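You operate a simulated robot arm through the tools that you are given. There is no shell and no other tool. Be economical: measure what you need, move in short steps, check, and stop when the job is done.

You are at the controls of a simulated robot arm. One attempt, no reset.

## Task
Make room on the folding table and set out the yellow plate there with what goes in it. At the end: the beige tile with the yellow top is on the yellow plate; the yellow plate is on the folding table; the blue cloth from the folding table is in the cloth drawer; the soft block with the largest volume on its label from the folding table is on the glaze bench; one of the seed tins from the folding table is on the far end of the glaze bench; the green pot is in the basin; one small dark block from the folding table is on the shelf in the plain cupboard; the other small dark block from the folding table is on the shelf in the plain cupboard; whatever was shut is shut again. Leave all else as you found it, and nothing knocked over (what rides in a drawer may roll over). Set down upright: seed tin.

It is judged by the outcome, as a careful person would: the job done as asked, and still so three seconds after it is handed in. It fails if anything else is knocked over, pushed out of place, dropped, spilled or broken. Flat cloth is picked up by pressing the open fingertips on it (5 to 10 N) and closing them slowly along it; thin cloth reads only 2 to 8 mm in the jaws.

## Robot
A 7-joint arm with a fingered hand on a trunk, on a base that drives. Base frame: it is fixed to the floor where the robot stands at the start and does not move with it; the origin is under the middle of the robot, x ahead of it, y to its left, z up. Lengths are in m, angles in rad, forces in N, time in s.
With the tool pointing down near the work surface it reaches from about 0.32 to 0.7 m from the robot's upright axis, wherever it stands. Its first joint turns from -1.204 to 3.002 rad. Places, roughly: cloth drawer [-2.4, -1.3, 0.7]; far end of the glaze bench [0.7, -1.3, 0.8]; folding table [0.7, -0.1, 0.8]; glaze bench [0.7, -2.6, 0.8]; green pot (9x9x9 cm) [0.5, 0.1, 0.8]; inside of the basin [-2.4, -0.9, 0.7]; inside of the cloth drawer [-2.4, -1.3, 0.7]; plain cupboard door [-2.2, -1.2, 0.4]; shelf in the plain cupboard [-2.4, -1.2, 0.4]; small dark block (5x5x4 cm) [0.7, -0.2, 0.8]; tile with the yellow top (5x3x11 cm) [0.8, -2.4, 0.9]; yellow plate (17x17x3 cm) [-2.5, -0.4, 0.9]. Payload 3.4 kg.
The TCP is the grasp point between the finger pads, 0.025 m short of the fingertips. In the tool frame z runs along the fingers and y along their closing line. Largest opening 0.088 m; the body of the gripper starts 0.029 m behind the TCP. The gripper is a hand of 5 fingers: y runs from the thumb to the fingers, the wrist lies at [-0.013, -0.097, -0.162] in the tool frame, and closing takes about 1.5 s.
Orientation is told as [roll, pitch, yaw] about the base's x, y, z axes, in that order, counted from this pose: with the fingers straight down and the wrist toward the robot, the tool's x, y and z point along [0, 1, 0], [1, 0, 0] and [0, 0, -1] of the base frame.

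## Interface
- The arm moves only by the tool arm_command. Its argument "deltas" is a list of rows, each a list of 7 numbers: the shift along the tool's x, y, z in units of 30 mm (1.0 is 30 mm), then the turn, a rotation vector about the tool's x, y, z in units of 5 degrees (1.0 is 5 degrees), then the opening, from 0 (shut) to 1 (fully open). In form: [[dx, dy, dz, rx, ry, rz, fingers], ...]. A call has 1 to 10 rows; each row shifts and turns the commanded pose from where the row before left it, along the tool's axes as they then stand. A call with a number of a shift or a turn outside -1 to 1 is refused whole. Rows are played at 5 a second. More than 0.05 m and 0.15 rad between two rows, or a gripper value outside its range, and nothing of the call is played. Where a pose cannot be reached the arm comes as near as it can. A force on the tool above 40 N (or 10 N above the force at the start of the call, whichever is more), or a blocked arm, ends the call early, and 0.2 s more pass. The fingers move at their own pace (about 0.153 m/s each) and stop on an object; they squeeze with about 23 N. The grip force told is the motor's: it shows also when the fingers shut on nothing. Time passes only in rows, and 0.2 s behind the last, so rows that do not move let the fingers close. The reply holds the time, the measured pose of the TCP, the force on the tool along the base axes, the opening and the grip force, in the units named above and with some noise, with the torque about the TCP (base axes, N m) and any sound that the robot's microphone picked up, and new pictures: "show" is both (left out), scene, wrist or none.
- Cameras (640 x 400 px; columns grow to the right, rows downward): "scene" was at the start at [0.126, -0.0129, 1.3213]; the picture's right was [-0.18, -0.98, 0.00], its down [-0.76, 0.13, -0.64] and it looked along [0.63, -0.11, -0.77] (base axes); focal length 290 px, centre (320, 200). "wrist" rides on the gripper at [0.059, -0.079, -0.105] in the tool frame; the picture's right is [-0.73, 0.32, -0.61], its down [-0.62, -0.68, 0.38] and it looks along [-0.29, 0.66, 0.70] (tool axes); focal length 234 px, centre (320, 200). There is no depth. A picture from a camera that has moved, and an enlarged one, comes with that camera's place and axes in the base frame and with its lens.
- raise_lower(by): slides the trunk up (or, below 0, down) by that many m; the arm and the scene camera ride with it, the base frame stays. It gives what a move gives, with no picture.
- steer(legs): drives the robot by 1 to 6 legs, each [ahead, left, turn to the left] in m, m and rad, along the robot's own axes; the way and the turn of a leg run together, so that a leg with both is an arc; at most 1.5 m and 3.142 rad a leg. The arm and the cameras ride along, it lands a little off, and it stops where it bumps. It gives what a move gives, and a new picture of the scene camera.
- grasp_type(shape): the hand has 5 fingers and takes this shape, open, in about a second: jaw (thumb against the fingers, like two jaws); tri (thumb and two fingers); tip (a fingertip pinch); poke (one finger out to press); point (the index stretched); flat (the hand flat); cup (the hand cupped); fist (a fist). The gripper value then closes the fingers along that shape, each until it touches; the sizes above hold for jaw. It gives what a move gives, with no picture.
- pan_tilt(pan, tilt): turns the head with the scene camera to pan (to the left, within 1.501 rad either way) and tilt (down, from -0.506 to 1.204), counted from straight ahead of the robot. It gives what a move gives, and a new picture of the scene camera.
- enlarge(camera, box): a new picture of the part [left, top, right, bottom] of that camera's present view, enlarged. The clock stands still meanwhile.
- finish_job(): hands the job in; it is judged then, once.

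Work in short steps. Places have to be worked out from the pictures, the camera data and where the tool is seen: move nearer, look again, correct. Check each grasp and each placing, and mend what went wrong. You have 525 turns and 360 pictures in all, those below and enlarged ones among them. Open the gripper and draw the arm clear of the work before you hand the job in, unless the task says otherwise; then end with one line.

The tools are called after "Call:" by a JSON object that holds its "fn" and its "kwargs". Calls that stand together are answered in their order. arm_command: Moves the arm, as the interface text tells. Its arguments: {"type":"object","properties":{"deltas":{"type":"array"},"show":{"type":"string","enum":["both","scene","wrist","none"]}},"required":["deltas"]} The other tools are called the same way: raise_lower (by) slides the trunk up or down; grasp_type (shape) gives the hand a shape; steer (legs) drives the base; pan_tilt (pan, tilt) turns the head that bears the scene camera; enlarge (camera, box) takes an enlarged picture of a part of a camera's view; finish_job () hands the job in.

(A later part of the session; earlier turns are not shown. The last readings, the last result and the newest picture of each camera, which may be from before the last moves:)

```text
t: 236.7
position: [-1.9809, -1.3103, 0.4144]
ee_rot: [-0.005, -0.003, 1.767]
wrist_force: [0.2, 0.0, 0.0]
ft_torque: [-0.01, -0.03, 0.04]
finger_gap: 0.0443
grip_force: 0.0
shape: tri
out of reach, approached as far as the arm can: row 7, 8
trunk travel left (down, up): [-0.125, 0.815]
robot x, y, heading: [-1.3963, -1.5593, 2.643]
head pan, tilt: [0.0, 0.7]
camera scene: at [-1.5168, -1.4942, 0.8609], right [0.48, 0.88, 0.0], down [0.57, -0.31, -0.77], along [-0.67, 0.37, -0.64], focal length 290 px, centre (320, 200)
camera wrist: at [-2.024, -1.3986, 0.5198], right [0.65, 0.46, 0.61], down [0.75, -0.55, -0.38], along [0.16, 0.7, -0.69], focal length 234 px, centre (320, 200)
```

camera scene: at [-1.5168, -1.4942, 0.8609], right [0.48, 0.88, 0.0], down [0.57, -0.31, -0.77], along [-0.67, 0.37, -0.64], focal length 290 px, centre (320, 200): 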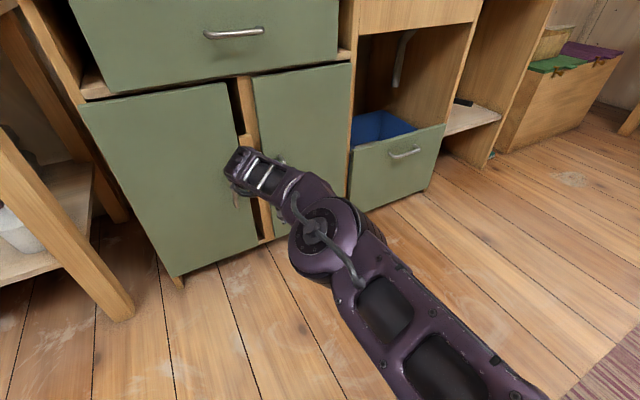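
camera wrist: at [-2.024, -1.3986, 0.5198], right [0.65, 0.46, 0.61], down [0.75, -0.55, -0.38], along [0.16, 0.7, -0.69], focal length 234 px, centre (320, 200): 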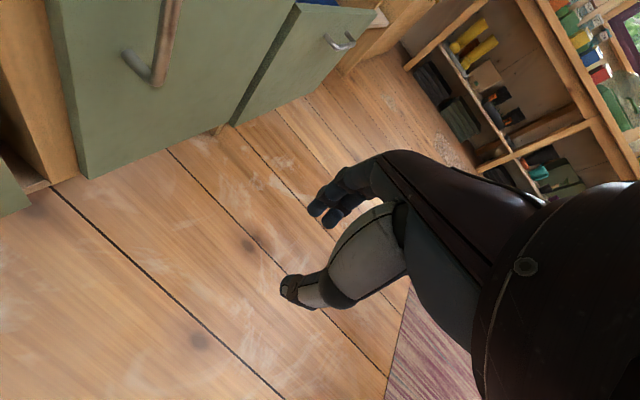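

The arm is at its reach here, so I relax the turn to yaw ≈2.0 (keeps the wrist away from the doors) and let the base do the advance: ~14 cm.

Call:
{"fn": "arm_command", "kwargs": {"deltas": [[0, 0, 0, 0, 0, -1, 0.5], [0, 0, 0, 0, 0, -1, 0.5], [0, 0, 0, 0, 0, -0.7, 0.5]], "show": "none"}}

Call:
{"fn": "steer", "kwargs": {"legs": [[0.145, 0.02, 0]]}}

Call:
{"fn": "arm_command", "kwargs": {"deltas": [[0, 0, 0, 0, 0, 0, 0.5]], "show": "wrist"}}

Call:
{"fn": "enlarge", "kwargs": {"camera": "scene", "box": [200, 100, 400, 260]}}

```text
t: 237.5
position: [-1.9813, -1.3121, 0.4166]
ee_rot: [-0.002, -0.004, 2.003]
wrist_force: [0.9, -0.1, -0.2]
ft_torque: [0.0, -0.03, 0.02]
finger_gap: 0.0443
grip_force: 0.1
shape: tri
trunk travel left (down, up): [-0.125, 0.815]
robot x, y, heading: [-1.3984, -1.5607, 2.645]
head pan, tilt: [0.0, 0.7]
```

```text
t: 238.9
position: [-2.1189, -1.2603, 0.4156]
ee_rot: [-0.004, -0.003, 2.003]
wrist_force: [0.2, -0.8, 0.2]
ft_torque: [0.01, 0.01, 0.0]
finger_gap: 0.0443
grip_force: 0.1
shape: tri
trunk travel left (down, up): [-0.125, 0.815]
robot x, y, heading: [-1.5334, -1.5081, 2.645]
head pan, tilt: [0.0, 0.7]
camera scene: at [-1.654, -1.4423, 0.8609], right [0.48, 0.88, 0.0], down [0.57, -0.31, -0.76], along [-0.67, 0.36, -0.64], focal length 290 px, centre (320, 200)
```

scene: 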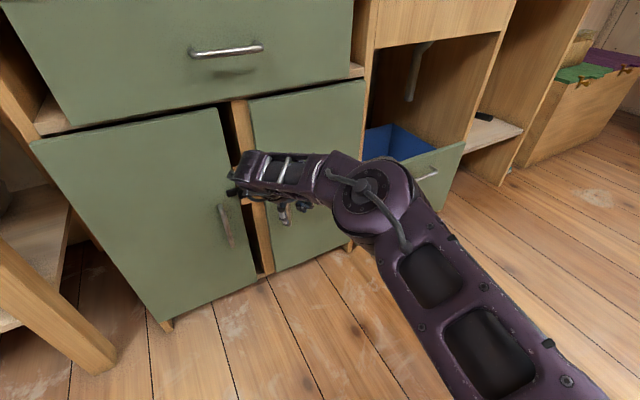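

```text
t: 239.3
position: [-2.1181, -1.2585, 0.4153]
ee_rot: [-0.004, -0.003, 2.002]
wrist_force: [-0.6, 0.2, -0.4]
ft_torque: [-0.03, 0.01, 0.02]
finger_gap: 0.0443
grip_force: 0.0
shape: tri
trunk travel left (down, up): [-0.125, 0.815]
robot x, y, heading: [-1.5346, -1.5084, 2.639]
head pan, tilt: [0.0, 0.7]
camera wrist: at [-2.1394, -1.3544, 0.5205], right [0.52, 0.59, 0.61], down [0.85, -0.36, -0.38], along [-0.01, 0.72, -0.69], focal length 234 px, centre (320, 200)
```

wrist: 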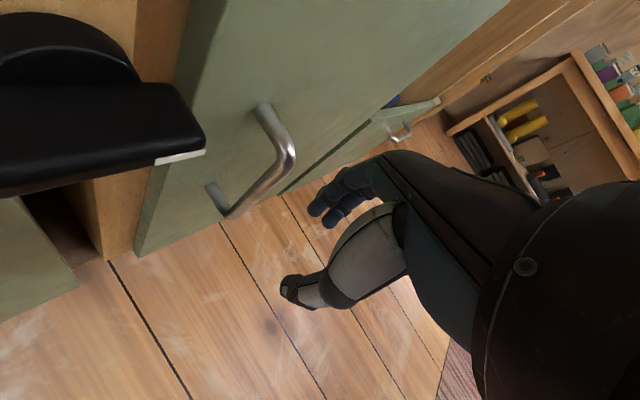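

```text
2.50 times, centred on (300, 180) of scene
camera zoom: at [-1.654, -1.4423, 0.8609], right [0.48, 0.88, 0.0], down [0.57, -0.31, -0.76], along [-0.67, 0.36, -0.64], focal length 726 px, centre (370, 250)
```

zoom: 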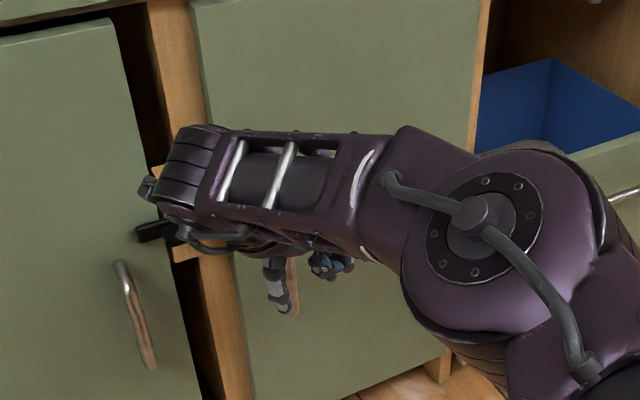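

Now I see the bar clearly: about x -2.176, y -1.254, with the door face at x≈-2.207. I drive the last 5 cm so it comes between thumb and fingers.

Call:
{"fn": "steer", "kwargs": {"legs": [[0.049, 0.021, 0]]}}

Call:
{"fn": "arm_command", "kwargs": {"deltas": [[0, 0, 0.15, 0, 0, 0, 0.5]], "show": "wrist"}}

```text
t: 240.2
position: [-2.1708, -1.2542, 0.4162]
ee_rot: [-0.003, -0.003, 2.003]
wrist_force: [0.3, 0.3, -0.1]
ft_torque: [0.01, 0.01, -0.03]
finger_gap: 0.044
grip_force: 0.1
shape: tri
trunk travel left (down, up): [-0.125, 0.815]
robot x, y, heading: [-1.5856, -1.5014, 2.642]
head pan, tilt: [0.0, 0.7]
camera scene: at [-1.7072, -1.4373, 0.8609], right [0.48, 0.88, 0.0], down [0.57, -0.31, -0.76], along [-0.67, 0.37, -0.64], focal length 290 px, centre (320, 200)
```

scene: 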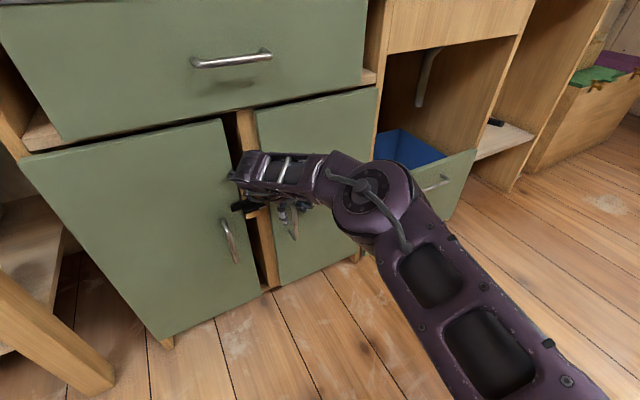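

```text
t: 240.6
position: [-2.1723, -1.2545, 0.4115]
ee_rot: [-0.004, -0.005, 2.002]
wrist_force: [-0.4, 0.1, -0.2]
ft_torque: [-0.01, -0.01, 0.0]
finger_gap: 0.0441
grip_force: 0.1
shape: tri
trunk travel left (down, up): [-0.125, 0.815]
robot x, y, heading: [-1.588, -1.4999, 2.647]
head pan, tilt: [0.0, 0.7]
camera wrist: at [-2.1927, -1.3492, 0.516], right [0.52, 0.59, 0.61], down [0.85, -0.36, -0.38], along [-0.01, 0.72, -0.69], focal length 234 px, centre (320, 200)
```

wrist: 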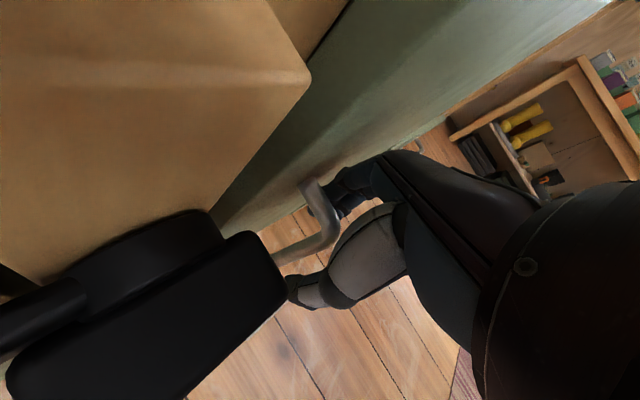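

The bar is between thumb and fingers. I close on it.

Call:
{"fn": "arm_command", "kwargs": {"deltas": [[0, 0, 0, 0, 0, 0, 0.3], [0, 0, 0, 0, 0, 0, 0.1], [0, 0, 0, 0, 0, 0, 0], [0, 0, 0, 0, 0, 0, 0], [0, 0, 0, 0, 0, 0, 0], [0, 0, 0, 0, 0, 0, 0]], "show": "wrist"}}

```text
t: 242.0
position: [-2.1712, -1.254, 0.4102]
ee_rot: [-0.004, -0.003, 2.002]
wrist_force: [1.0, -1.3, -2.1]
ft_torque: [0.02, -0.03, 0.03]
finger_gap: 0.0032
grip_force: 23.2
shape: tri
trunk travel left (down, up): [-0.125, 0.815]
robot x, y, heading: [-1.5879, -1.5038, 2.644]
head pan, tilt: [0.0, 0.7]
camera wrist: at [-2.1927, -1.3494, 0.5157], right [0.52, 0.59, 0.61], down [0.85, -0.36, -0.38], along [-0.01, 0.72, -0.69], focal length 234 px, centre (320, 200)
```

wrist: 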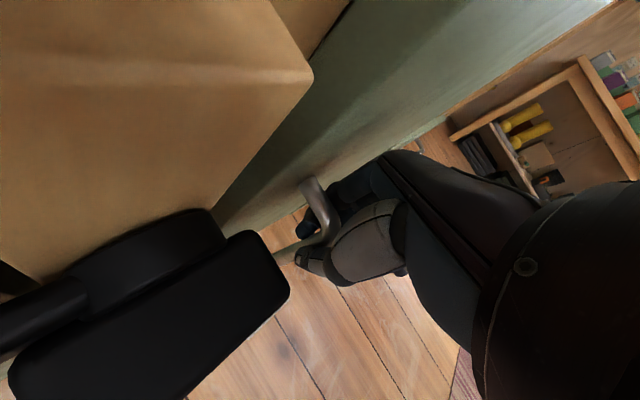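

Gripped. I pull along the door's arc with the base: first step about 8 cm out and 3 cm to the right.

Call:
{"fn": "steer", "kwargs": {"legs": [[-0.03, -0.026, 0], [-0.028, -0.043, 0]]}}

```text
t: 243.4
position: [-2.0881, -1.2217, 0.41]
ee_rot: [-0.006, -0.002, 2.004]
wrist_force: [7.7, -12.2, -4.1]
ft_torque: [-0.14, -0.17, -0.05]
finger_gap: 0.0028
grip_force: 22.9
shape: tri
trunk travel left (down, up): [-0.125, 0.815]
robot x, y, heading: [-1.5049, -1.4704, 2.644]
head pan, tilt: [0.0, 0.7]
camera scene: at [-1.623, -1.405, 0.8608], right [0.48, 0.88, 0.0], down [0.57, -0.31, -0.76], along [-0.67, 0.37, -0.64], focal length 290 px, centre (320, 200)
```

scene: 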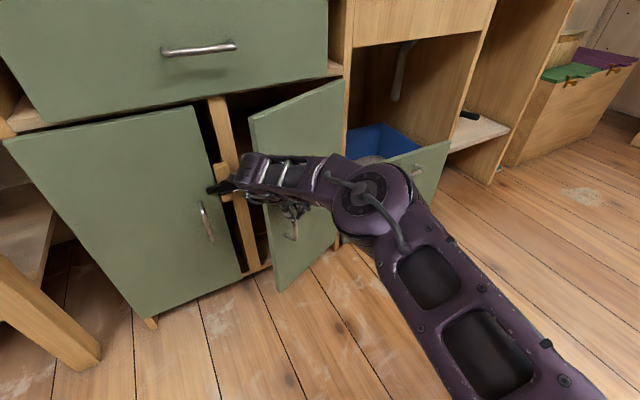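

The door is opening. Next step along the arc.

Call:
{"fn": "steer", "kwargs": {"legs": [[-0.02, -0.032, 0], [-0.013, -0.037, 0]]}}

```text
t: 244.8
position: [-2.0243, -1.1764, 0.4093]
ee_rot: [-0.006, -0.001, 2.002]
wrist_force: [-6.8, 6.6, -0.3]
ft_torque: [0.32, 0.17, 0.05]
finger_gap: 0.0029
grip_force: 23.2
shape: tri
trunk travel left (down, up): [-0.125, 0.815]
robot x, y, heading: [-1.4423, -1.426, 2.649]
head pan, tilt: [0.0, 0.7]
camera scene: at [-1.5612, -1.3592, 0.8608], right [0.48, 0.88, 0.0], down [0.57, -0.31, -0.76], along [-0.67, 0.37, -0.64], focal length 290 px, centre (320, 200)
```

scene: 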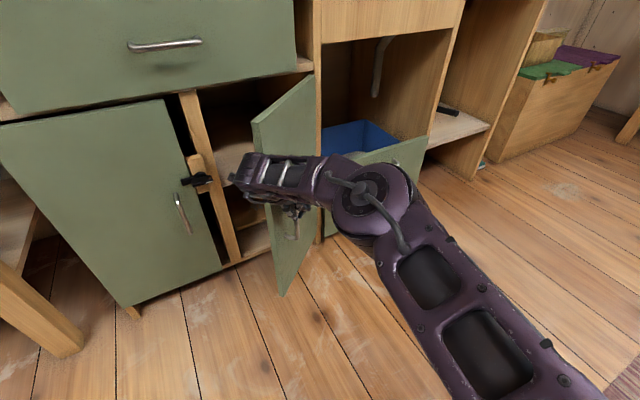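

About 45° open. I continue to about 80°.

Call:
{"fn": "steer", "kwargs": {"legs": [[0.0, -0.045, 0], [0.012, -0.043, 0]]}}

```text
t: 245.8
position: [-2.0068, -1.1514, 0.4095]
ee_rot: [0.008, 0.01, 2.022]
wrist_force: [-1.4, -3.3, 3.1]
ft_torque: [-1.4, 1.18, 0.65]
finger_gap: 0.0016
grip_force: 22.8
shape: tri
trunk travel left (down, up): [-0.125, 0.815]
robot x, y, heading: [-1.4188, -1.3848, 2.647]
head pan, tilt: [0.0, 0.7]
stopped in leg 1: the robot was blocked; the commanded pose is now the measured one
camera scene: at [-1.5395, -1.3227, 0.861], right [0.47, 0.88, 0.0], down [0.57, -0.31, -0.77], along [-0.67, 0.36, -0.64], focal length 290 px, centre (320, 200)
```

scene: 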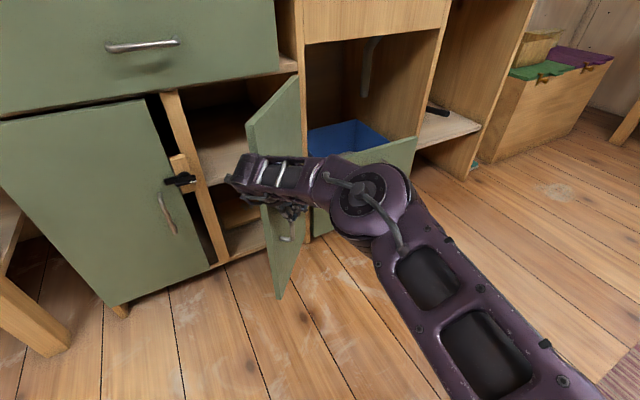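

The hand is jammed against the door's edge at ~55°. I open, lift off the bar and will push the door further from its inner side.

Call:
{"fn": "arm_command", "kwargs": {"deltas": [[0, 0, 0, 0, 0, 0, 0.4], [0, 0, 0, 0, 0, 0, 0.5], [0, 0, 0, 0, 0, 0, 0.5], [0, 0, -0.5, 0, 0, 0, 0.5], [0, 0, -0.8, 0, 0, 0, 0.5], [0, 0, -0.9, 0, 0, 0, 0.5], [0, 0, -0.9, 0, 0, 0, 0.5]], "show": "both"}}

```text
t: 247.4
position: [-2.0066, -1.1504, 0.5014]
ee_rot: [0.002, 0.01, 2.018]
wrist_force: [-0.4, 0.2, -0.4]
ft_torque: [0.02, -0.03, 0.0]
finger_gap: 0.0435
grip_force: 0.0
shape: tri
trunk travel left (down, up): [-0.125, 0.815]
robot x, y, heading: [-1.4212, -1.3911, 2.647]
head pan, tilt: [0.0, 0.7]
camera scene: at [-1.54, -1.3226, 0.8608], right [0.47, 0.88, 0.0], down [0.57, -0.31, -0.76], along [-0.67, 0.36, -0.64], focal length 290 px, centre (320, 200)
camera wrist: at [-2.0258, -1.2424, 0.6081], right [0.51, 0.61, 0.6], down [0.86, -0.35, -0.38], along [-0.02, 0.71, -0.7], focal length 234 px, centre (320, 200)
```

scene: 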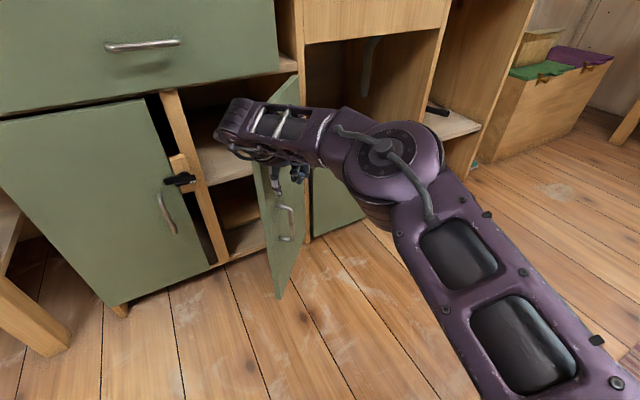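
wrist: 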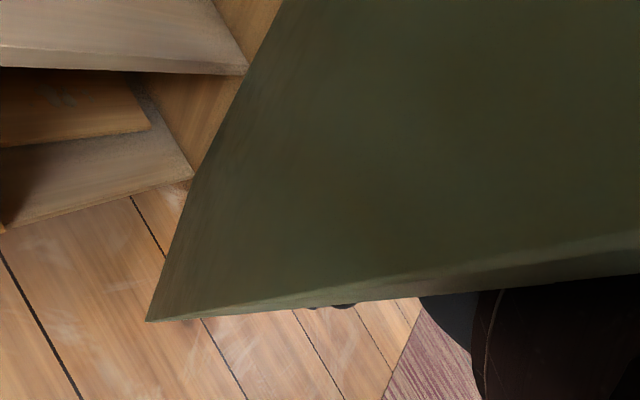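

The door's edge is between my wrist and fingers, so I rise until the hand is above the door's top (0.64).

Call:
{"fn": "arm_command", "kwargs": {"deltas": [[0, 0, -0.9, 0, 0, 0, 0.5], [0, 0, -0.9, 0, 0, 0, 0.5], [0, 0, -0.9, 0, 0, 0, 0.5], [0, 0, -0.9, 0, 0, 0, 0.5], [0, 0, -0.9, 0, 0, 0, 0.5], [0, 0, -0.9, 0, 0, 0, 0.5], [0, 0, -0.5, 0, 0, 0, 0.5]], "show": "scene"}}

```text
t: 249.0
position: [-2.0024, -1.1469, 0.644]
ee_rot: [0.004, 0.009, 2.022]
wrist_force: [-0.6, -0.1, 0.4]
ft_torque: [0.0, 0.03, 0.01]
finger_gap: 0.0436
grip_force: 0.1
shape: tri
out of reach, approached as far as the arm can: row 6, 7
trunk travel left (down, up): [-0.125, 0.815]
robot x, y, heading: [-1.4197, -1.3871, 2.646]
head pan, tilt: [0.0, 0.7]
camera scene: at [-1.5401, -1.3226, 0.8608], right [0.47, 0.88, 0.0], down [0.57, -0.31, -0.76], along [-0.67, 0.36, -0.64], focal length 290 px, centre (320, 200)
```

scene: 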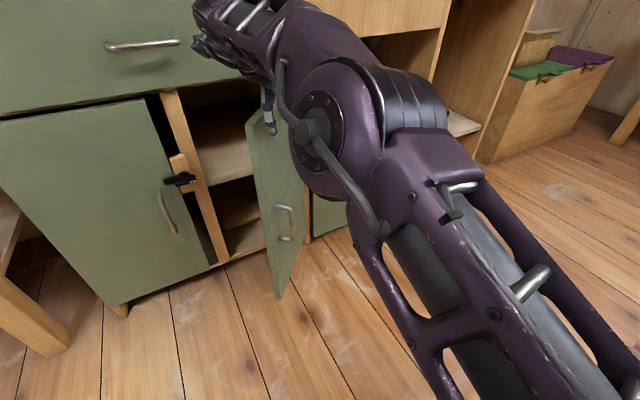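

I raise the trunk 10 cm so the fingers clear the door top.

Call:
{"fn": "raise_lower", "kwargs": {"by": 0.1}}

Call:
{"fn": "arm_command", "kwargs": {"deltas": [[0, 0, 0, 0, 0, 0, 0]], "show": "both"}}

```text
t: 250.3
position: [-2.0023, -1.147, 0.7421]
ee_rot: [0.005, 0.008, 2.021]
wrist_force: [-0.2, 0.2, -0.5]
ft_torque: [0.04, 0.01, 0.01]
finger_gap: 0.0437
grip_force: 0.1
shape: tri
trunk travel left (down, up): [-0.225, 0.715]
robot x, y, heading: [-1.4187, -1.384, 2.647]
head pan, tilt: [0.0, 0.7]
```

```text
t: 250.7
position: [-2.0025, -1.1468, 0.7423]
ee_rot: [0.005, 0.008, 2.022]
wrist_force: [-0.3, -0.3, 0.1]
ft_torque: [0.01, -0.04, 0.0]
finger_gap: 0.0002
grip_force: 12.2
shape: tri
trunk travel left (down, up): [-0.225, 0.715]
robot x, y, heading: [-1.4225, -1.3855, 2.648]
head pan, tilt: [0.0, 0.7]
camera scene: at [-1.54, -1.3226, 0.9608], right [0.47, 0.88, 0.0], down [0.57, -0.31, -0.76], along [-0.67, 0.36, -0.64], focal length 290 px, centre (320, 200)
camera wrist: at [-2.0212, -1.2405, 0.849], right [0.51, 0.61, 0.6], down [0.86, -0.35, -0.38], along [-0.03, 0.71, -0.7], focal length 234 px, centre (320, 200)
```

scene: 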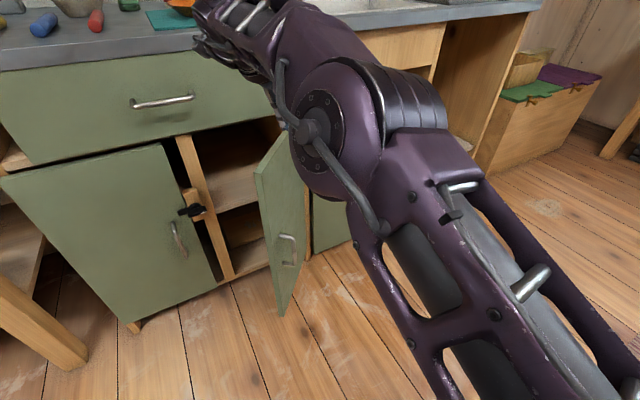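
wrist: 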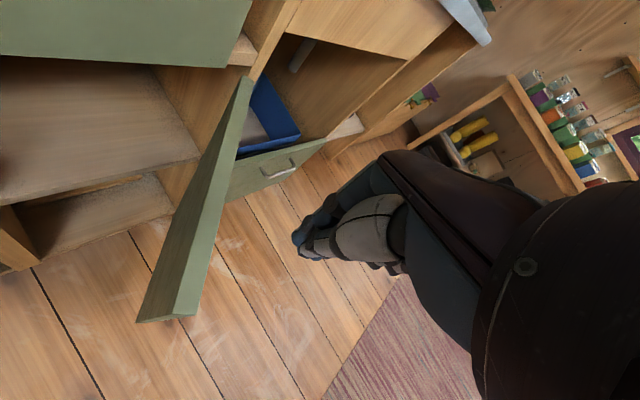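

The shelf inside is visible. I shift left so the closed fingers are on the door's inner side, then lower.

Call:
{"fn": "steer", "kwargs": {"legs": [[-0.017, 0.105, 0]]}}

Call:
{"fn": "raise_lower", "kwargs": {"by": -0.1}}

Call:
{"fn": "arm_command", "kwargs": {"deltas": [[0, 0, 0.8, 0, 0, 0, 0], [0, 0, 0.8, 0, 0, 0, 0], [0, 0, 0.8, 0, 0, 0, 0]], "show": "both"}}

```text
t: 251.9
position: [-2.0362, -1.2476, 0.7434]
ee_rot: [0.005, 0.007, 2.02]
wrist_force: [0.4, -0.7, 0.2]
ft_torque: [0.02, 0.0, 0.01]
finger_gap: 0.0004
grip_force: 23.0
shape: tri
trunk travel left (down, up): [-0.225, 0.715]
robot x, y, heading: [-1.4529, -1.4877, 2.646]
head pan, tilt: [0.0, 0.7]
camera scene: at [-1.5745, -1.4226, 0.9609], right [0.47, 0.88, 0.0], down [0.57, -0.31, -0.76], along [-0.67, 0.36, -0.64], focal length 290 px, centre (320, 200)
```

scene: 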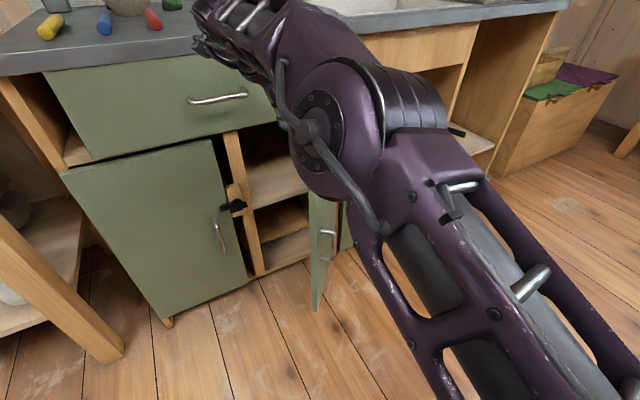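

```text
t: 253.2
position: [-2.0359, -1.247, 0.6433]
ee_rot: [0.006, 0.008, 2.021]
wrist_force: [0.0, -0.9, -0.2]
ft_torque: [0.01, 0.01, 0.04]
finger_gap: 0.0
grip_force: 22.6
shape: tri
trunk travel left (down, up): [-0.125, 0.815]
robot x, y, heading: [-1.458, -1.4879, 2.648]
head pan, tilt: [0.0, 0.7]
```

```text
t: 254.0
position: [-2.0369, -1.2472, 0.5706]
ee_rot: [0.004, 0.006, 2.02]
wrist_force: [-0.1, -0.3, -0.8]
ft_torque: [0.01, 0.01, -0.03]
finger_gap: 0.0001
grip_force: 22.9
shape: tri
trunk travel left (down, up): [-0.125, 0.815]
robot x, y, heading: [-1.4556, -1.4872, 2.649]
head pan, tilt: [0.0, 0.7]
camera scene: at [-1.5744, -1.4224, 0.8609], right [0.47, 0.88, 0.0], down [0.57, -0.31, -0.76], along [-0.67, 0.36, -0.64], focal length 290 px, centre (320, 200)
camera wrist: at [-2.0553, -1.3412, 0.6768], right [0.51, 0.61, 0.6], down [0.86, -0.35, -0.38], along [-0.03, 0.71, -0.7], focal length 234 px, centre (320, 200)
```

scene: 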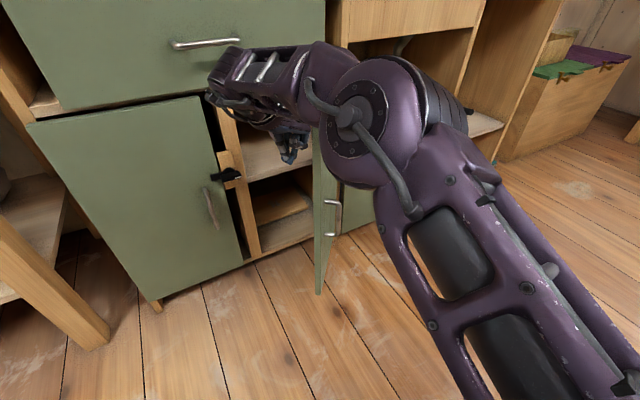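
wrist: 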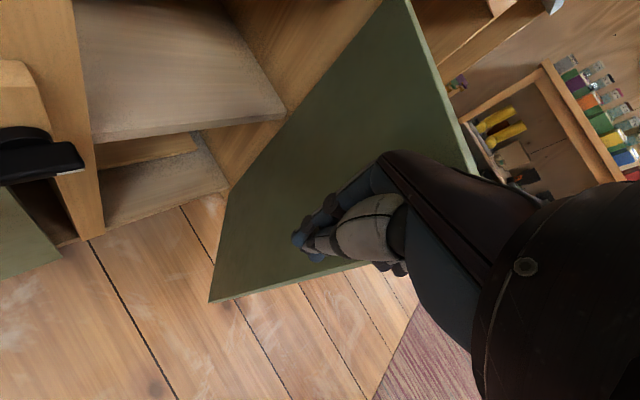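

The fingers are inside the door. I push it to the right to open it to about 90°.

Call:
{"fn": "steer", "kwargs": {"legs": [[0.036, -0.077, 0], [0.036, -0.077, 0]]}}

```text
t: 255.8
position: [-2.0274, -1.0782, 0.5705]
ee_rot: [0.006, 0.007, 2.021]
wrist_force: [-0.7, 0.0, 0.5]
ft_torque: [0.0, -0.01, 0.04]
finger_gap: 0.0
grip_force: 22.7
shape: tri
trunk travel left (down, up): [-0.125, 0.815]
robot x, y, heading: [-1.4463, -1.3155, 2.644]
head pan, tilt: [0.0, 0.7]
camera scene: at [-1.565, -1.2529, 0.8609], right [0.47, 0.88, 0.0], down [0.57, -0.31, -0.76], along [-0.67, 0.36, -0.64], focal length 290 px, centre (320, 200)
```

scene: 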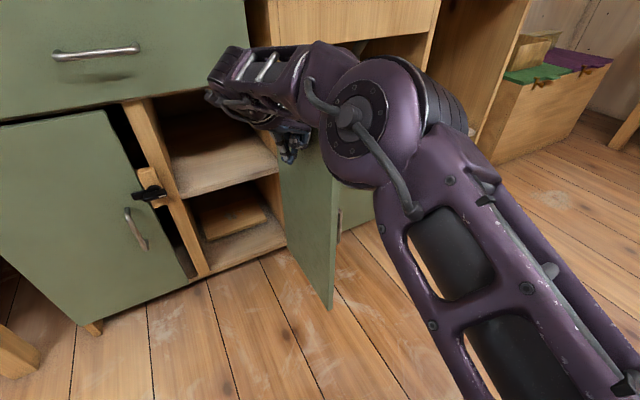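

The door is ~85° open; the shelf (z≈0.42) is clear. I raise up, back away, restore the hand's standard orientation, and head to the folding table for the first dark block.

Call:
{"fn": "raise_lower", "kwargs": {"by": 0.3}}

Call:
{"fn": "arm_command", "kwargs": {"deltas": [[0, 0, 0, 0, 0, -1, 0], [0, 0, 0, 0, 0, -1, 0], [0, 0, 0, 0, 0, -1, 0], [0, 0, 0, 0, 0, -1, 0], [0, 0, 0, 0, 0, -1, 0], [0, 0, 0, 0, 0, -1, 0], [0, 0, 0, 0, 0, -1, 0]], "show": "none"}}

Call:
{"fn": "steer", "kwargs": {"legs": [[-0.4, 0, 0]]}}

Call:
{"fn": "raise_lower", "kwargs": {"by": 0.175}}

```text
t: 258.8
position: [-2.0273, -1.0782, 0.8698]
ee_rot: [0.004, 0.007, 2.021]
wrist_force: [0.8, 0.0, 0.4]
ft_torque: [0.0, -0.04, -0.02]
finger_gap: 0.0
grip_force: 23.1
shape: tri
trunk travel left (down, up): [-0.425, 0.515]
robot x, y, heading: [-1.4478, -1.3195, 2.652]
head pan, tilt: [0.0, 0.7]
```

```text
t: 260.4
position: [-2.0264, -1.0785, 0.8712]
ee_rot: [0.01, 0.004, 2.633]
wrist_force: [0.0, 0.0, -0.4]
ft_torque: [0.0, 0.03, 0.0]
finger_gap: 0.0001
grip_force: 23.0
shape: tri
trunk travel left (down, up): [-0.425, 0.515]
robot x, y, heading: [-1.4426, -1.3182, 2.647]
head pan, tilt: [0.0, 0.7]
```

```text
t: 262.9
position: [-1.6797, -1.2674, 0.8715]
ee_rot: [0.009, 0.004, 2.635]
wrist_force: [0.1, 0.0, 0.7]
ft_torque: [0.01, 0.0, 0.0]
finger_gap: 0.0
grip_force: 22.5
shape: tri
trunk travel left (down, up): [-0.425, 0.515]
robot x, y, heading: [-1.0978, -1.5051, 2.652]
head pan, tilt: [0.0, 0.7]
camera scene: at [-1.2161, -1.4405, 1.1609], right [0.47, 0.88, 0.0], down [0.57, -0.3, -0.77], along [-0.68, 0.36, -0.64], focal length 290 px, centre (320, 200)
```

scene: 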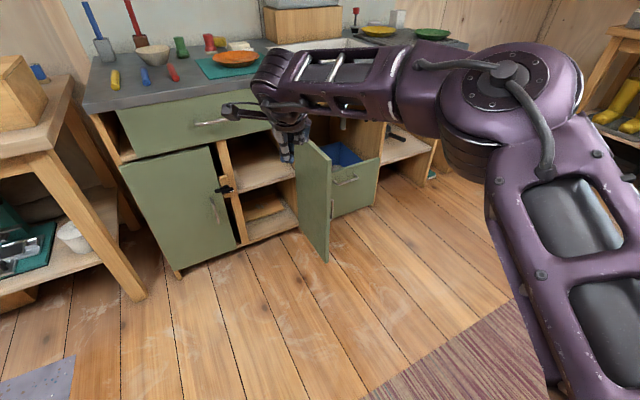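

```text
t: 264.8
position: [-1.6787, -1.2675, 1.0459]
ee_rot: [0.008, 0.003, 2.636]
wrist_force: [-0.8, -0.3, 0.5]
ft_torque: [0.01, -0.01, -0.02]
finger_gap: 0.0
grip_force: 23.2
shape: tri
trunk travel left (down, up): [-0.6, 0.34]
robot x, y, heading: [-1.0966, -1.5043, 2.652]
head pan, tilt: [0.0, 0.7]
```

Now I turn to the folding table and drive there.

Call:
{"fn": "steer", "kwargs": {"legs": [[0, 0, -2.652], [0.6, 1.35, 0], [0.45, 0, 0]]}}

Call:
{"fn": "grasp_type", "kwargs": {"shape": "jaw"}}

Call:
{"fn": "pan_tilt", "kwargs": {"pan": 0.0, "tilt": 0.9}}

```text
t: 280.7
position: [0.5427, -0.0487, 1.0455]
ee_rot: [0.008, 0.002, 0.009]
wrist_force: [-0.2, 1.1, 0.6]
ft_torque: [0.0, 0.01, -0.01]
finger_gap: 0.0
grip_force: 23.4
shape: tri
trunk travel left (down, up): [-0.6, 0.34]
robot x, y, heading: [-0.0806, -0.132, 0.026]
head pan, tilt: [0.0, 0.7]
camera scene: at [0.055, -0.124, 1.3358], right [0.02, -1.0, 0.0], down [-0.64, -0.02, -0.76], along [0.76, 0.02, -0.64], focal length 290 px, centre (320, 200)
```

scene: 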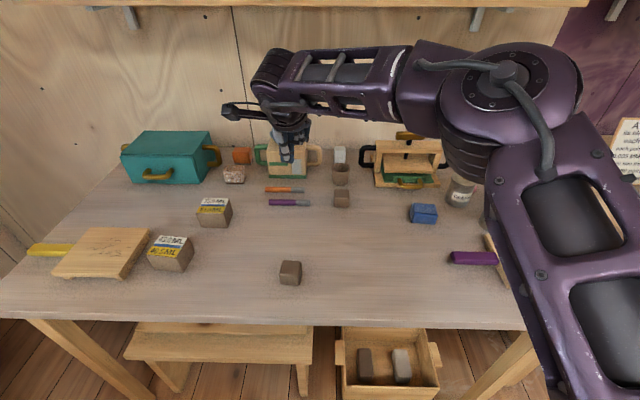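

```text
t: 281.6
position: [0.542, -0.049, 1.0457]
ee_rot: [0.009, 0.002, 0.009]
wrist_force: [0.8, -0.1, -0.3]
ft_torque: [0.06, 0.0, 0.02]
finger_gap: 0.0876
grip_force: 0.2
shape: jaw
trunk travel left (down, up): [-0.6, 0.34]
robot x, y, heading: [-0.0828, -0.1294, 0.024]
head pan, tilt: [0.0, 0.7]
```

```text
t: 282.3
position: [0.5432, -0.0488, 1.046]
ee_rot: [0.008, 0.003, 0.008]
wrist_force: [0.9, -0.4, 0.0]
ft_torque: [0.0, 0.0, 0.02]
finger_gap: 0.0878
grip_force: 0.1
shape: jaw
trunk travel left (down, up): [-0.6, 0.34]
robot x, y, heading: [-0.0804, -0.1291, 0.024]
head pan, tilt: [0.0, 0.901]
camera scene: at [0.0452, -0.1243, 1.3198], right [0.02, -1.0, 0.0], down [-0.78, -0.02, -0.62], along [0.62, 0.02, -0.78], focal length 290 px, centre (320, 200)
```

scene: 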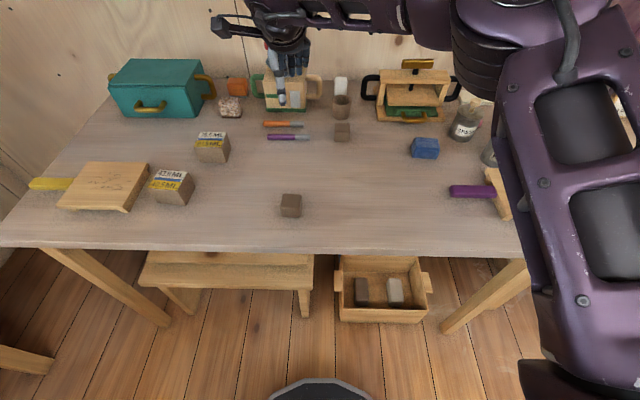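

The first dark block is at about [0.446, -0.045]. I move above it.

Call:
{"fn": "arm_command", "kwargs": {"deltas": [[0.03, -0.8, 0.8, 0, -0.1, 0.1, 1], [0.03, -0.8, 0.8, 0, 0, 0, 1], [0.03, -0.8, 0.8, 0, 0, 0, 1], [0.03, -0.8, 0.8, 0, 0, 0, 1], [0, 0, 0.8, 0, 0, 0, 1]], "show": "both"}}

```text
t: 283.5
position: [0.4462, -0.0454, 0.9274]
ee_rot: [0.0, 0.002, 0.001]
wrist_force: [0.2, 0.6, 0.2]
ft_torque: [-0.02, 0.01, 0.0]
finger_gap: 0.0876
grip_force: 0.1
shape: jaw
trunk travel left (down, up): [-0.6, 0.34]
robot x, y, heading: [-0.0779, -0.1236, 0.025]
head pan, tilt: [0.0, 0.901]
camera scene: at [0.046, -0.1244, 1.3197], right [0.02, -1.0, 0.0], down [-0.78, -0.02, -0.62], along [0.62, 0.02, -0.78], focal length 290 px, centre (320, 200)
camera wrist: at [0.3675, 0.0153, 1.0321], right [0.32, -0.73, 0.61], down [-0.68, -0.62, -0.38], along [0.65, -0.29, -0.7], focal length 234 px, centre (320, 200)
```

scene: 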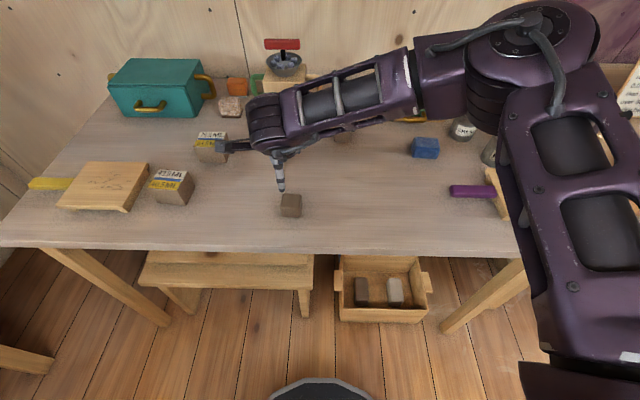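
wrist: 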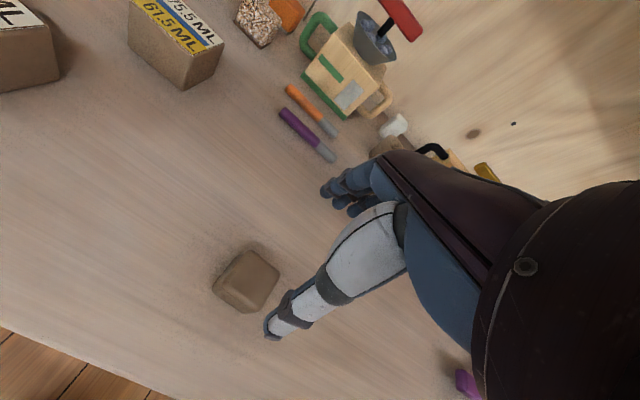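

Block top centre at [0.439, -0.040]. I go down to 0.808 and close.

Call:
{"fn": "arm_command", "kwargs": {"deltas": [[0.15, -0.2, 0.8, 0, 0, 0, 1], [0, 0, 0.8, 0, 0, 0, 1], [0, 0, 0.8, 0, 0, 0, 1], [0, 0, 0.8, 0, 0, 0, 1], [0, 0, 0.75, 0, 0, 0, 1], [0, 0, 0, 0, 0, 0, 0.4], [0, 0, 0, 0, 0, 0, 0.1], [0, 0, 0, 0, 0, 0, 0.1], [0, 0, 0, 0, 0, 0, 0.1], [0, 0, 0, 0, 0, 0, 0.1]], "show": "wrist"}}

```text
t: 285.7
position: [0.4401, -0.0407, 0.8078]
ee_rot: [0.001, 0.005, 0.001]
wrist_force: [0.0, 0.1, 0.0]
ft_torque: [-0.01, 0.03, -0.01]
finger_gap: 0.0385
grip_force: 23.4
shape: jaw
trunk travel left (down, up): [-0.6, 0.34]
robot x, y, heading: [-0.0797, -0.1297, 0.029]
head pan, tilt: [0.0, 0.901]
camera wrist: at [0.3609, 0.0206, 0.9134], right [0.33, -0.73, 0.61], down [-0.68, -0.62, -0.38], along [0.65, -0.29, -0.7], focal length 234 px, centre (320, 200)
```

wrist: 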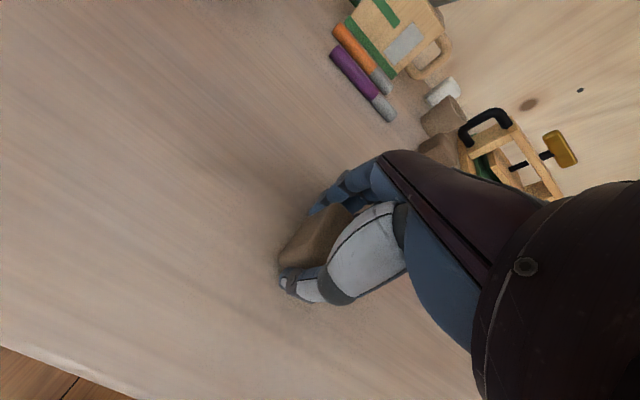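

Held at 38 mm. I lift and drive back to the counter, facing the open cupboard.

Call:
{"fn": "arm_command", "kwargs": {"deltas": [[0, 0, -0.8, 0, 0, 0, 0.1], [0, 0, -0.8, 0, 0, 0, 0.1], [0, 0, -0.8, 0, 0, 0, 0.1], [0, 0, -0.8, 0, 0, 0, 0.1], [0, 0, -0.8, 0, 0, 0, 0.1], [0, 0, -0.8, 0, 0, 0, 0.1], [0, 0, -0.8, 0, 0, 0, 0.1]], "show": "wrist"}}

Call:
{"fn": "steer", "kwargs": {"legs": [[-0.5, 0, 0], [0, 0, -3.14], [0.4, 1.05, 0]]}}

Call:
{"fn": "pan_tilt", "kwargs": {"pan": 0.0, "tilt": 0.7}}

```text
t: 287.3
position: [0.438, -0.0392, 0.9754]
ee_rot: [-0.003, 0.004, 0.0]
wrist_force: [-0.2, -0.7, -1.6]
ft_torque: [-0.03, -0.01, -0.01]
finger_gap: 0.0383
grip_force: 23.3
shape: jaw
trunk travel left (down, up): [-0.6, 0.34]
robot x, y, heading: [-0.0813, -0.1256, 0.026]
head pan, tilt: [0.0, 0.901]
camera wrist: at [0.3606, 0.0205, 1.0815], right [0.33, -0.73, 0.61], down [-0.68, -0.62, -0.38], along [0.65, -0.29, -0.7], focal length 234 px, centre (320, 200)
```

wrist: 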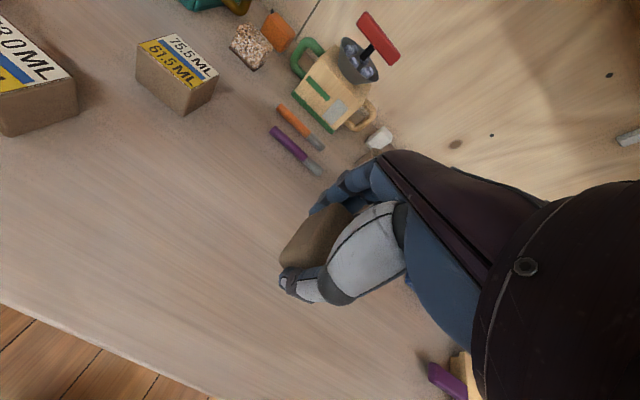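

```text
t: 302.9
position: [-1.478, -1.2746, 0.9753]
ee_rot: [0.0, 0.004, 3.142]
wrist_force: [-0.2, 0.4, -0.9]
ft_torque: [0.01, -0.02, 0.0]
finger_gap: 0.0378
grip_force: 23.0
shape: jaw
trunk travel left (down, up): [-0.6, 0.34]
robot x, y, heading: [-0.9598, -1.1898, -3.119]
head pan, tilt: [0.0, 0.901]
camera scene: at [-1.0833, -1.1895, 1.3197], right [-0.02, 1.0, 0.0], down [0.78, 0.02, -0.62], along [-0.62, -0.01, -0.78], focal length 290 px, centre (320, 200)
```

scene: 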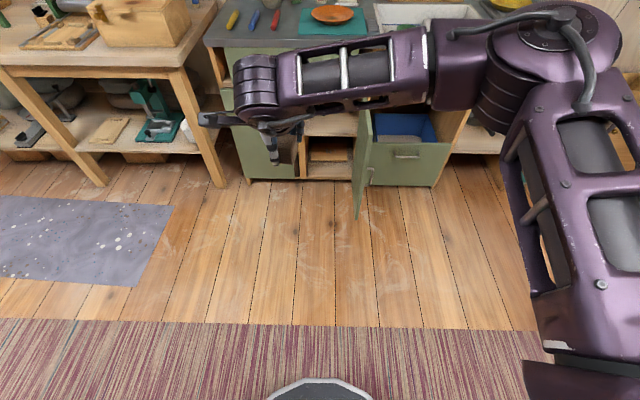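

```text
t: 303.6
position: [-1.479, -1.275, 0.9753]
ee_rot: [0.001, 0.006, 3.142]
wrist_force: [-0.3, 0.0, -0.4]
ft_torque: [-0.01, -0.04, -0.02]
finger_gap: 0.0377
grip_force: 22.7
shape: jaw
trunk travel left (down, up): [-0.6, 0.34]
robot x, y, heading: [-0.9536, -1.1833, -3.121]
head pan, tilt: [0.0, 0.7]
camera scene: at [-1.0926, -1.1895, 1.3358], right [-0.02, 1.0, 0.0], down [0.64, 0.02, -0.76], along [-0.76, -0.02, -0.64], focal length 290 px, centre (320, 200)
```

scene: 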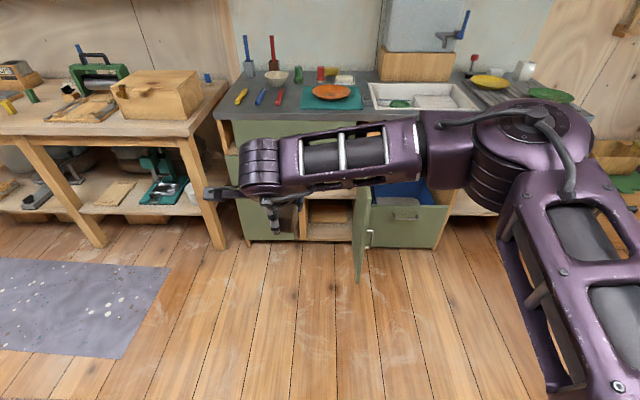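

The door stands ~90° open. Before approaching I shape the arm: stretched forward and down (elbow high), hand centred on the robot.

Call:
{"fn": "raise_lower", "kwargs": {"by": -0.12}}

Call:
{"fn": "arm_command", "kwargs": {"deltas": [[-0.5, 0.5, 0.9, 0, 0, 0, 0.1], [-0.5, 0.5, 0.9, 0, 0, 0, 0.1], [-0.5, 0.5, 0.9, 0, 0, 0, 0.1], [-0.5, 0.5, 0.9, 0, 0, 0, 0.1], [-0.5, 0.5, 0.9, 0, 0, 0, 0.1], [-0.5, 0.5, 0.9, 0, 0, 0, 0.1], [0, 0, 0.9, 0, 0, 0, 0.1], [0, 0, 0.9, 0, 0, 0, 0.1], [0, 0, 0.9, 0, 0, 0, 0.1], [0, 0, 0.9, 0, 0, 0, 0.1]], "show": "scene"}}

```text
t: 305.1
position: [-1.478, -1.2744, 0.8564]
ee_rot: [0.0, 0.004, 3.142]
wrist_force: [-0.1, -1.1, -1.3]
ft_torque: [0.01, 0.0, 0.02]
finger_gap: 0.0375
grip_force: 23.5
shape: jaw
trunk travel left (down, up): [-0.48, 0.46]
robot x, y, heading: [-0.957, -1.192, -3.112]
head pan, tilt: [0.0, 0.7]
```

```text
t: 307.3
position: [-1.5675, -1.1842, 0.5839]
ee_rot: [-0.001, 0.004, 3.142]
wrist_force: [-0.7, -0.1, -1.1]
ft_torque: [-0.04, 0.0, 0.01]
finger_gap: 0.0376
grip_force: 23.0
shape: jaw
trunk travel left (down, up): [-0.48, 0.46]
robot x, y, heading: [-0.9611, -1.1854, -3.117]
head pan, tilt: [0.0, 0.7]
camera scene: at [-1.0929, -1.1896, 1.2158], right [-0.02, 1.0, 0.0], down [0.64, 0.02, -0.76], along [-0.76, -0.02, -0.64], focal length 290 px, centre (320, 200)
```

scene: 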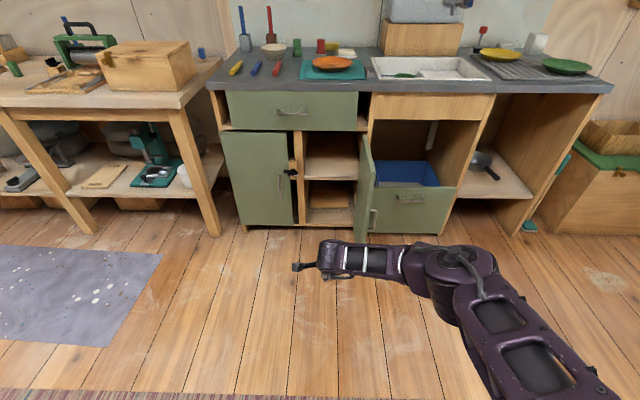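

I stretch the arm down further so the forearm is steeper.

Call:
{"fn": "raise_lower", "kwargs": {"by": 0.08}}

Call:
{"fn": "arm_command", "kwargs": {"deltas": [[0, 0.2, 0.9, 0, 0, 0, 0.1], [0, 0.2, 0.9, 0, 0, 0, 0.1], [0, 0.2, 0.9, 0, 0, 0, 0.1], [0, 0, 0.9, 0, 0, 0, 0.1], [0, 0, 0.9, 0, 0, 0, 0.1], [0, 0, 0.5, 0, 0, 0, 0.1]], "show": "scene"}}

```text
t: 308.5
position: [-1.5677, -1.1837, 0.6645]
ee_rot: [0.0, 0.004, 3.142]
wrist_force: [-0.6, -0.6, -1.8]
ft_torque: [-0.04, 0.03, -0.01]
finger_gap: 0.0375
grip_force: 22.8
shape: jaw
trunk travel left (down, up): [-0.56, 0.38]
robot x, y, heading: [-0.9553, -1.1872, -3.121]
head pan, tilt: [0.0, 0.7]
```

```text
t: 309.9
position: [-1.5488, -1.1589, 0.5404]
ee_rot: [0.001, 0.001, 3.143]
wrist_force: [0.4, 0.7, -1.3]
ft_torque: [0.0, -0.01, 0.0]
finger_gap: 0.0372
grip_force: 22.8
shape: jaw
out of reach, approached as far as the arm can: row 3, 4, 5, 6
trunk travel left (down, up): [-0.56, 0.38]
robot x, y, heading: [-0.9542, -1.1893, -3.111]
head pan, tilt: [0.0, 0.7]
camera scene: at [-1.0925, -1.1896, 1.2959], right [-0.02, 1.0, 0.0], down [0.64, 0.02, -0.76], along [-0.76, -0.02, -0.64], focal length 290 px, centre (320, 200)
```

scene: 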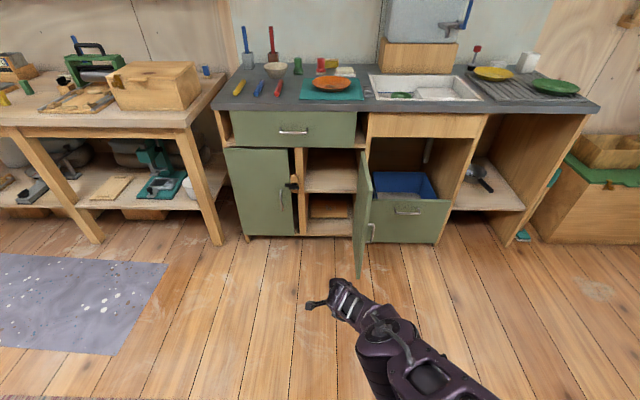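

The arm comes almost straight from the robot now. I lower by trunk to TCP ≈0.50 and drive to just in front of the shelf.

Call:
{"fn": "raise_lower", "kwargs": {"by": -0.04}}

Call:
{"fn": "steer", "kwargs": {"legs": [[0, 0, -0.026], [0.5, 0.02, 0]]}}

Call:
{"fn": "arm_command", "kwargs": {"deltas": [[0, 0, 0, 0, 0, 0, 0.1]], "show": "wrist"}}

```text
t: 310.7
position: [-1.5481, -1.1592, 0.5004]
ee_rot: [0.0, 0.004, 3.142]
wrist_force: [0.5, 0.0, -1.0]
ft_torque: [-0.02, -0.01, 0.03]
finger_gap: 0.0374
grip_force: 22.8
shape: jaw
trunk travel left (down, up): [-0.52, 0.42]
robot x, y, heading: [-0.9562, -1.1863, -3.116]
head pan, tilt: [0.0, 0.7]
```

```text
t: 314.0
position: [-2.0512, -1.1659, 0.5008]
ee_rot: [0.001, 0.005, 3.118]
wrist_force: [0.6, -0.5, -1.8]
ft_torque: [0.02, 0.0, 0.0]
finger_gap: 0.0376
grip_force: 23.4
shape: jaw
trunk travel left (down, up): [-0.52, 0.42]
robot x, y, heading: [-1.4619, -1.2102, -3.142]
head pan, tilt: [0.0, 0.7]
camera scene: at [-1.5967, -1.2061, 1.2558], right [0.0, 1.0, 0.0], down [0.64, 0.0, -0.76], along [-0.76, 0.0, -0.64], focal length 290 px, centre (320, 200)
```

scene: 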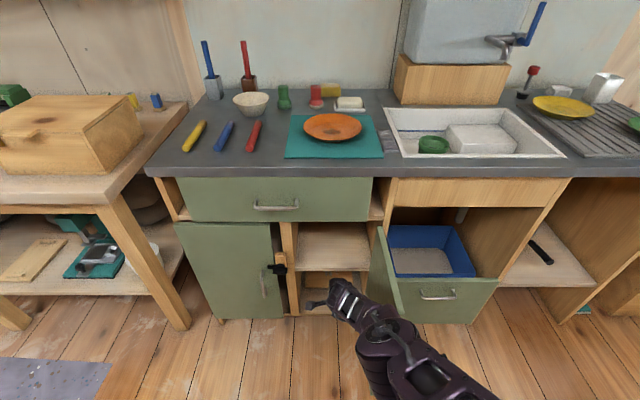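

```text
t: 314.4
position: [-2.0517, -1.1638, 0.5009]
ee_rot: [0.0, 0.004, 3.118]
wrist_force: [-0.7, 0.2, -1.8]
ft_torque: [-0.01, -0.03, 0.05]
finger_gap: 0.0372
grip_force: 22.9
shape: jaw
trunk travel left (down, up): [-0.52, 0.42]
robot x, y, heading: [-1.4663, -1.205, -3.143]
head pan, tilt: [0.0, 0.7]
camera wrist: at [-1.9745, -1.2236, 0.6067], right [-0.31, 0.73, 0.61], down [0.7, 0.61, -0.38], along [-0.65, 0.31, -0.7], focal length 234 px, centre (320, 200)
```

wrist: 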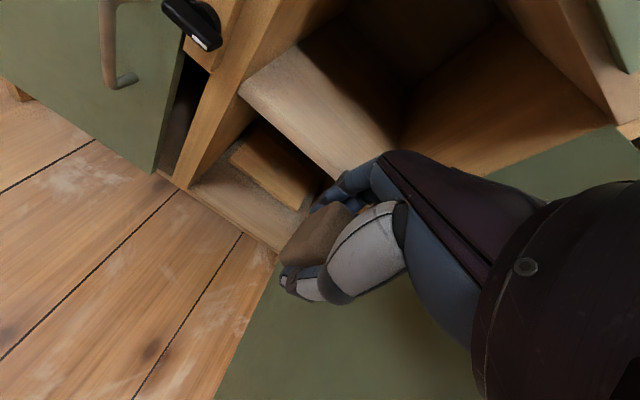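

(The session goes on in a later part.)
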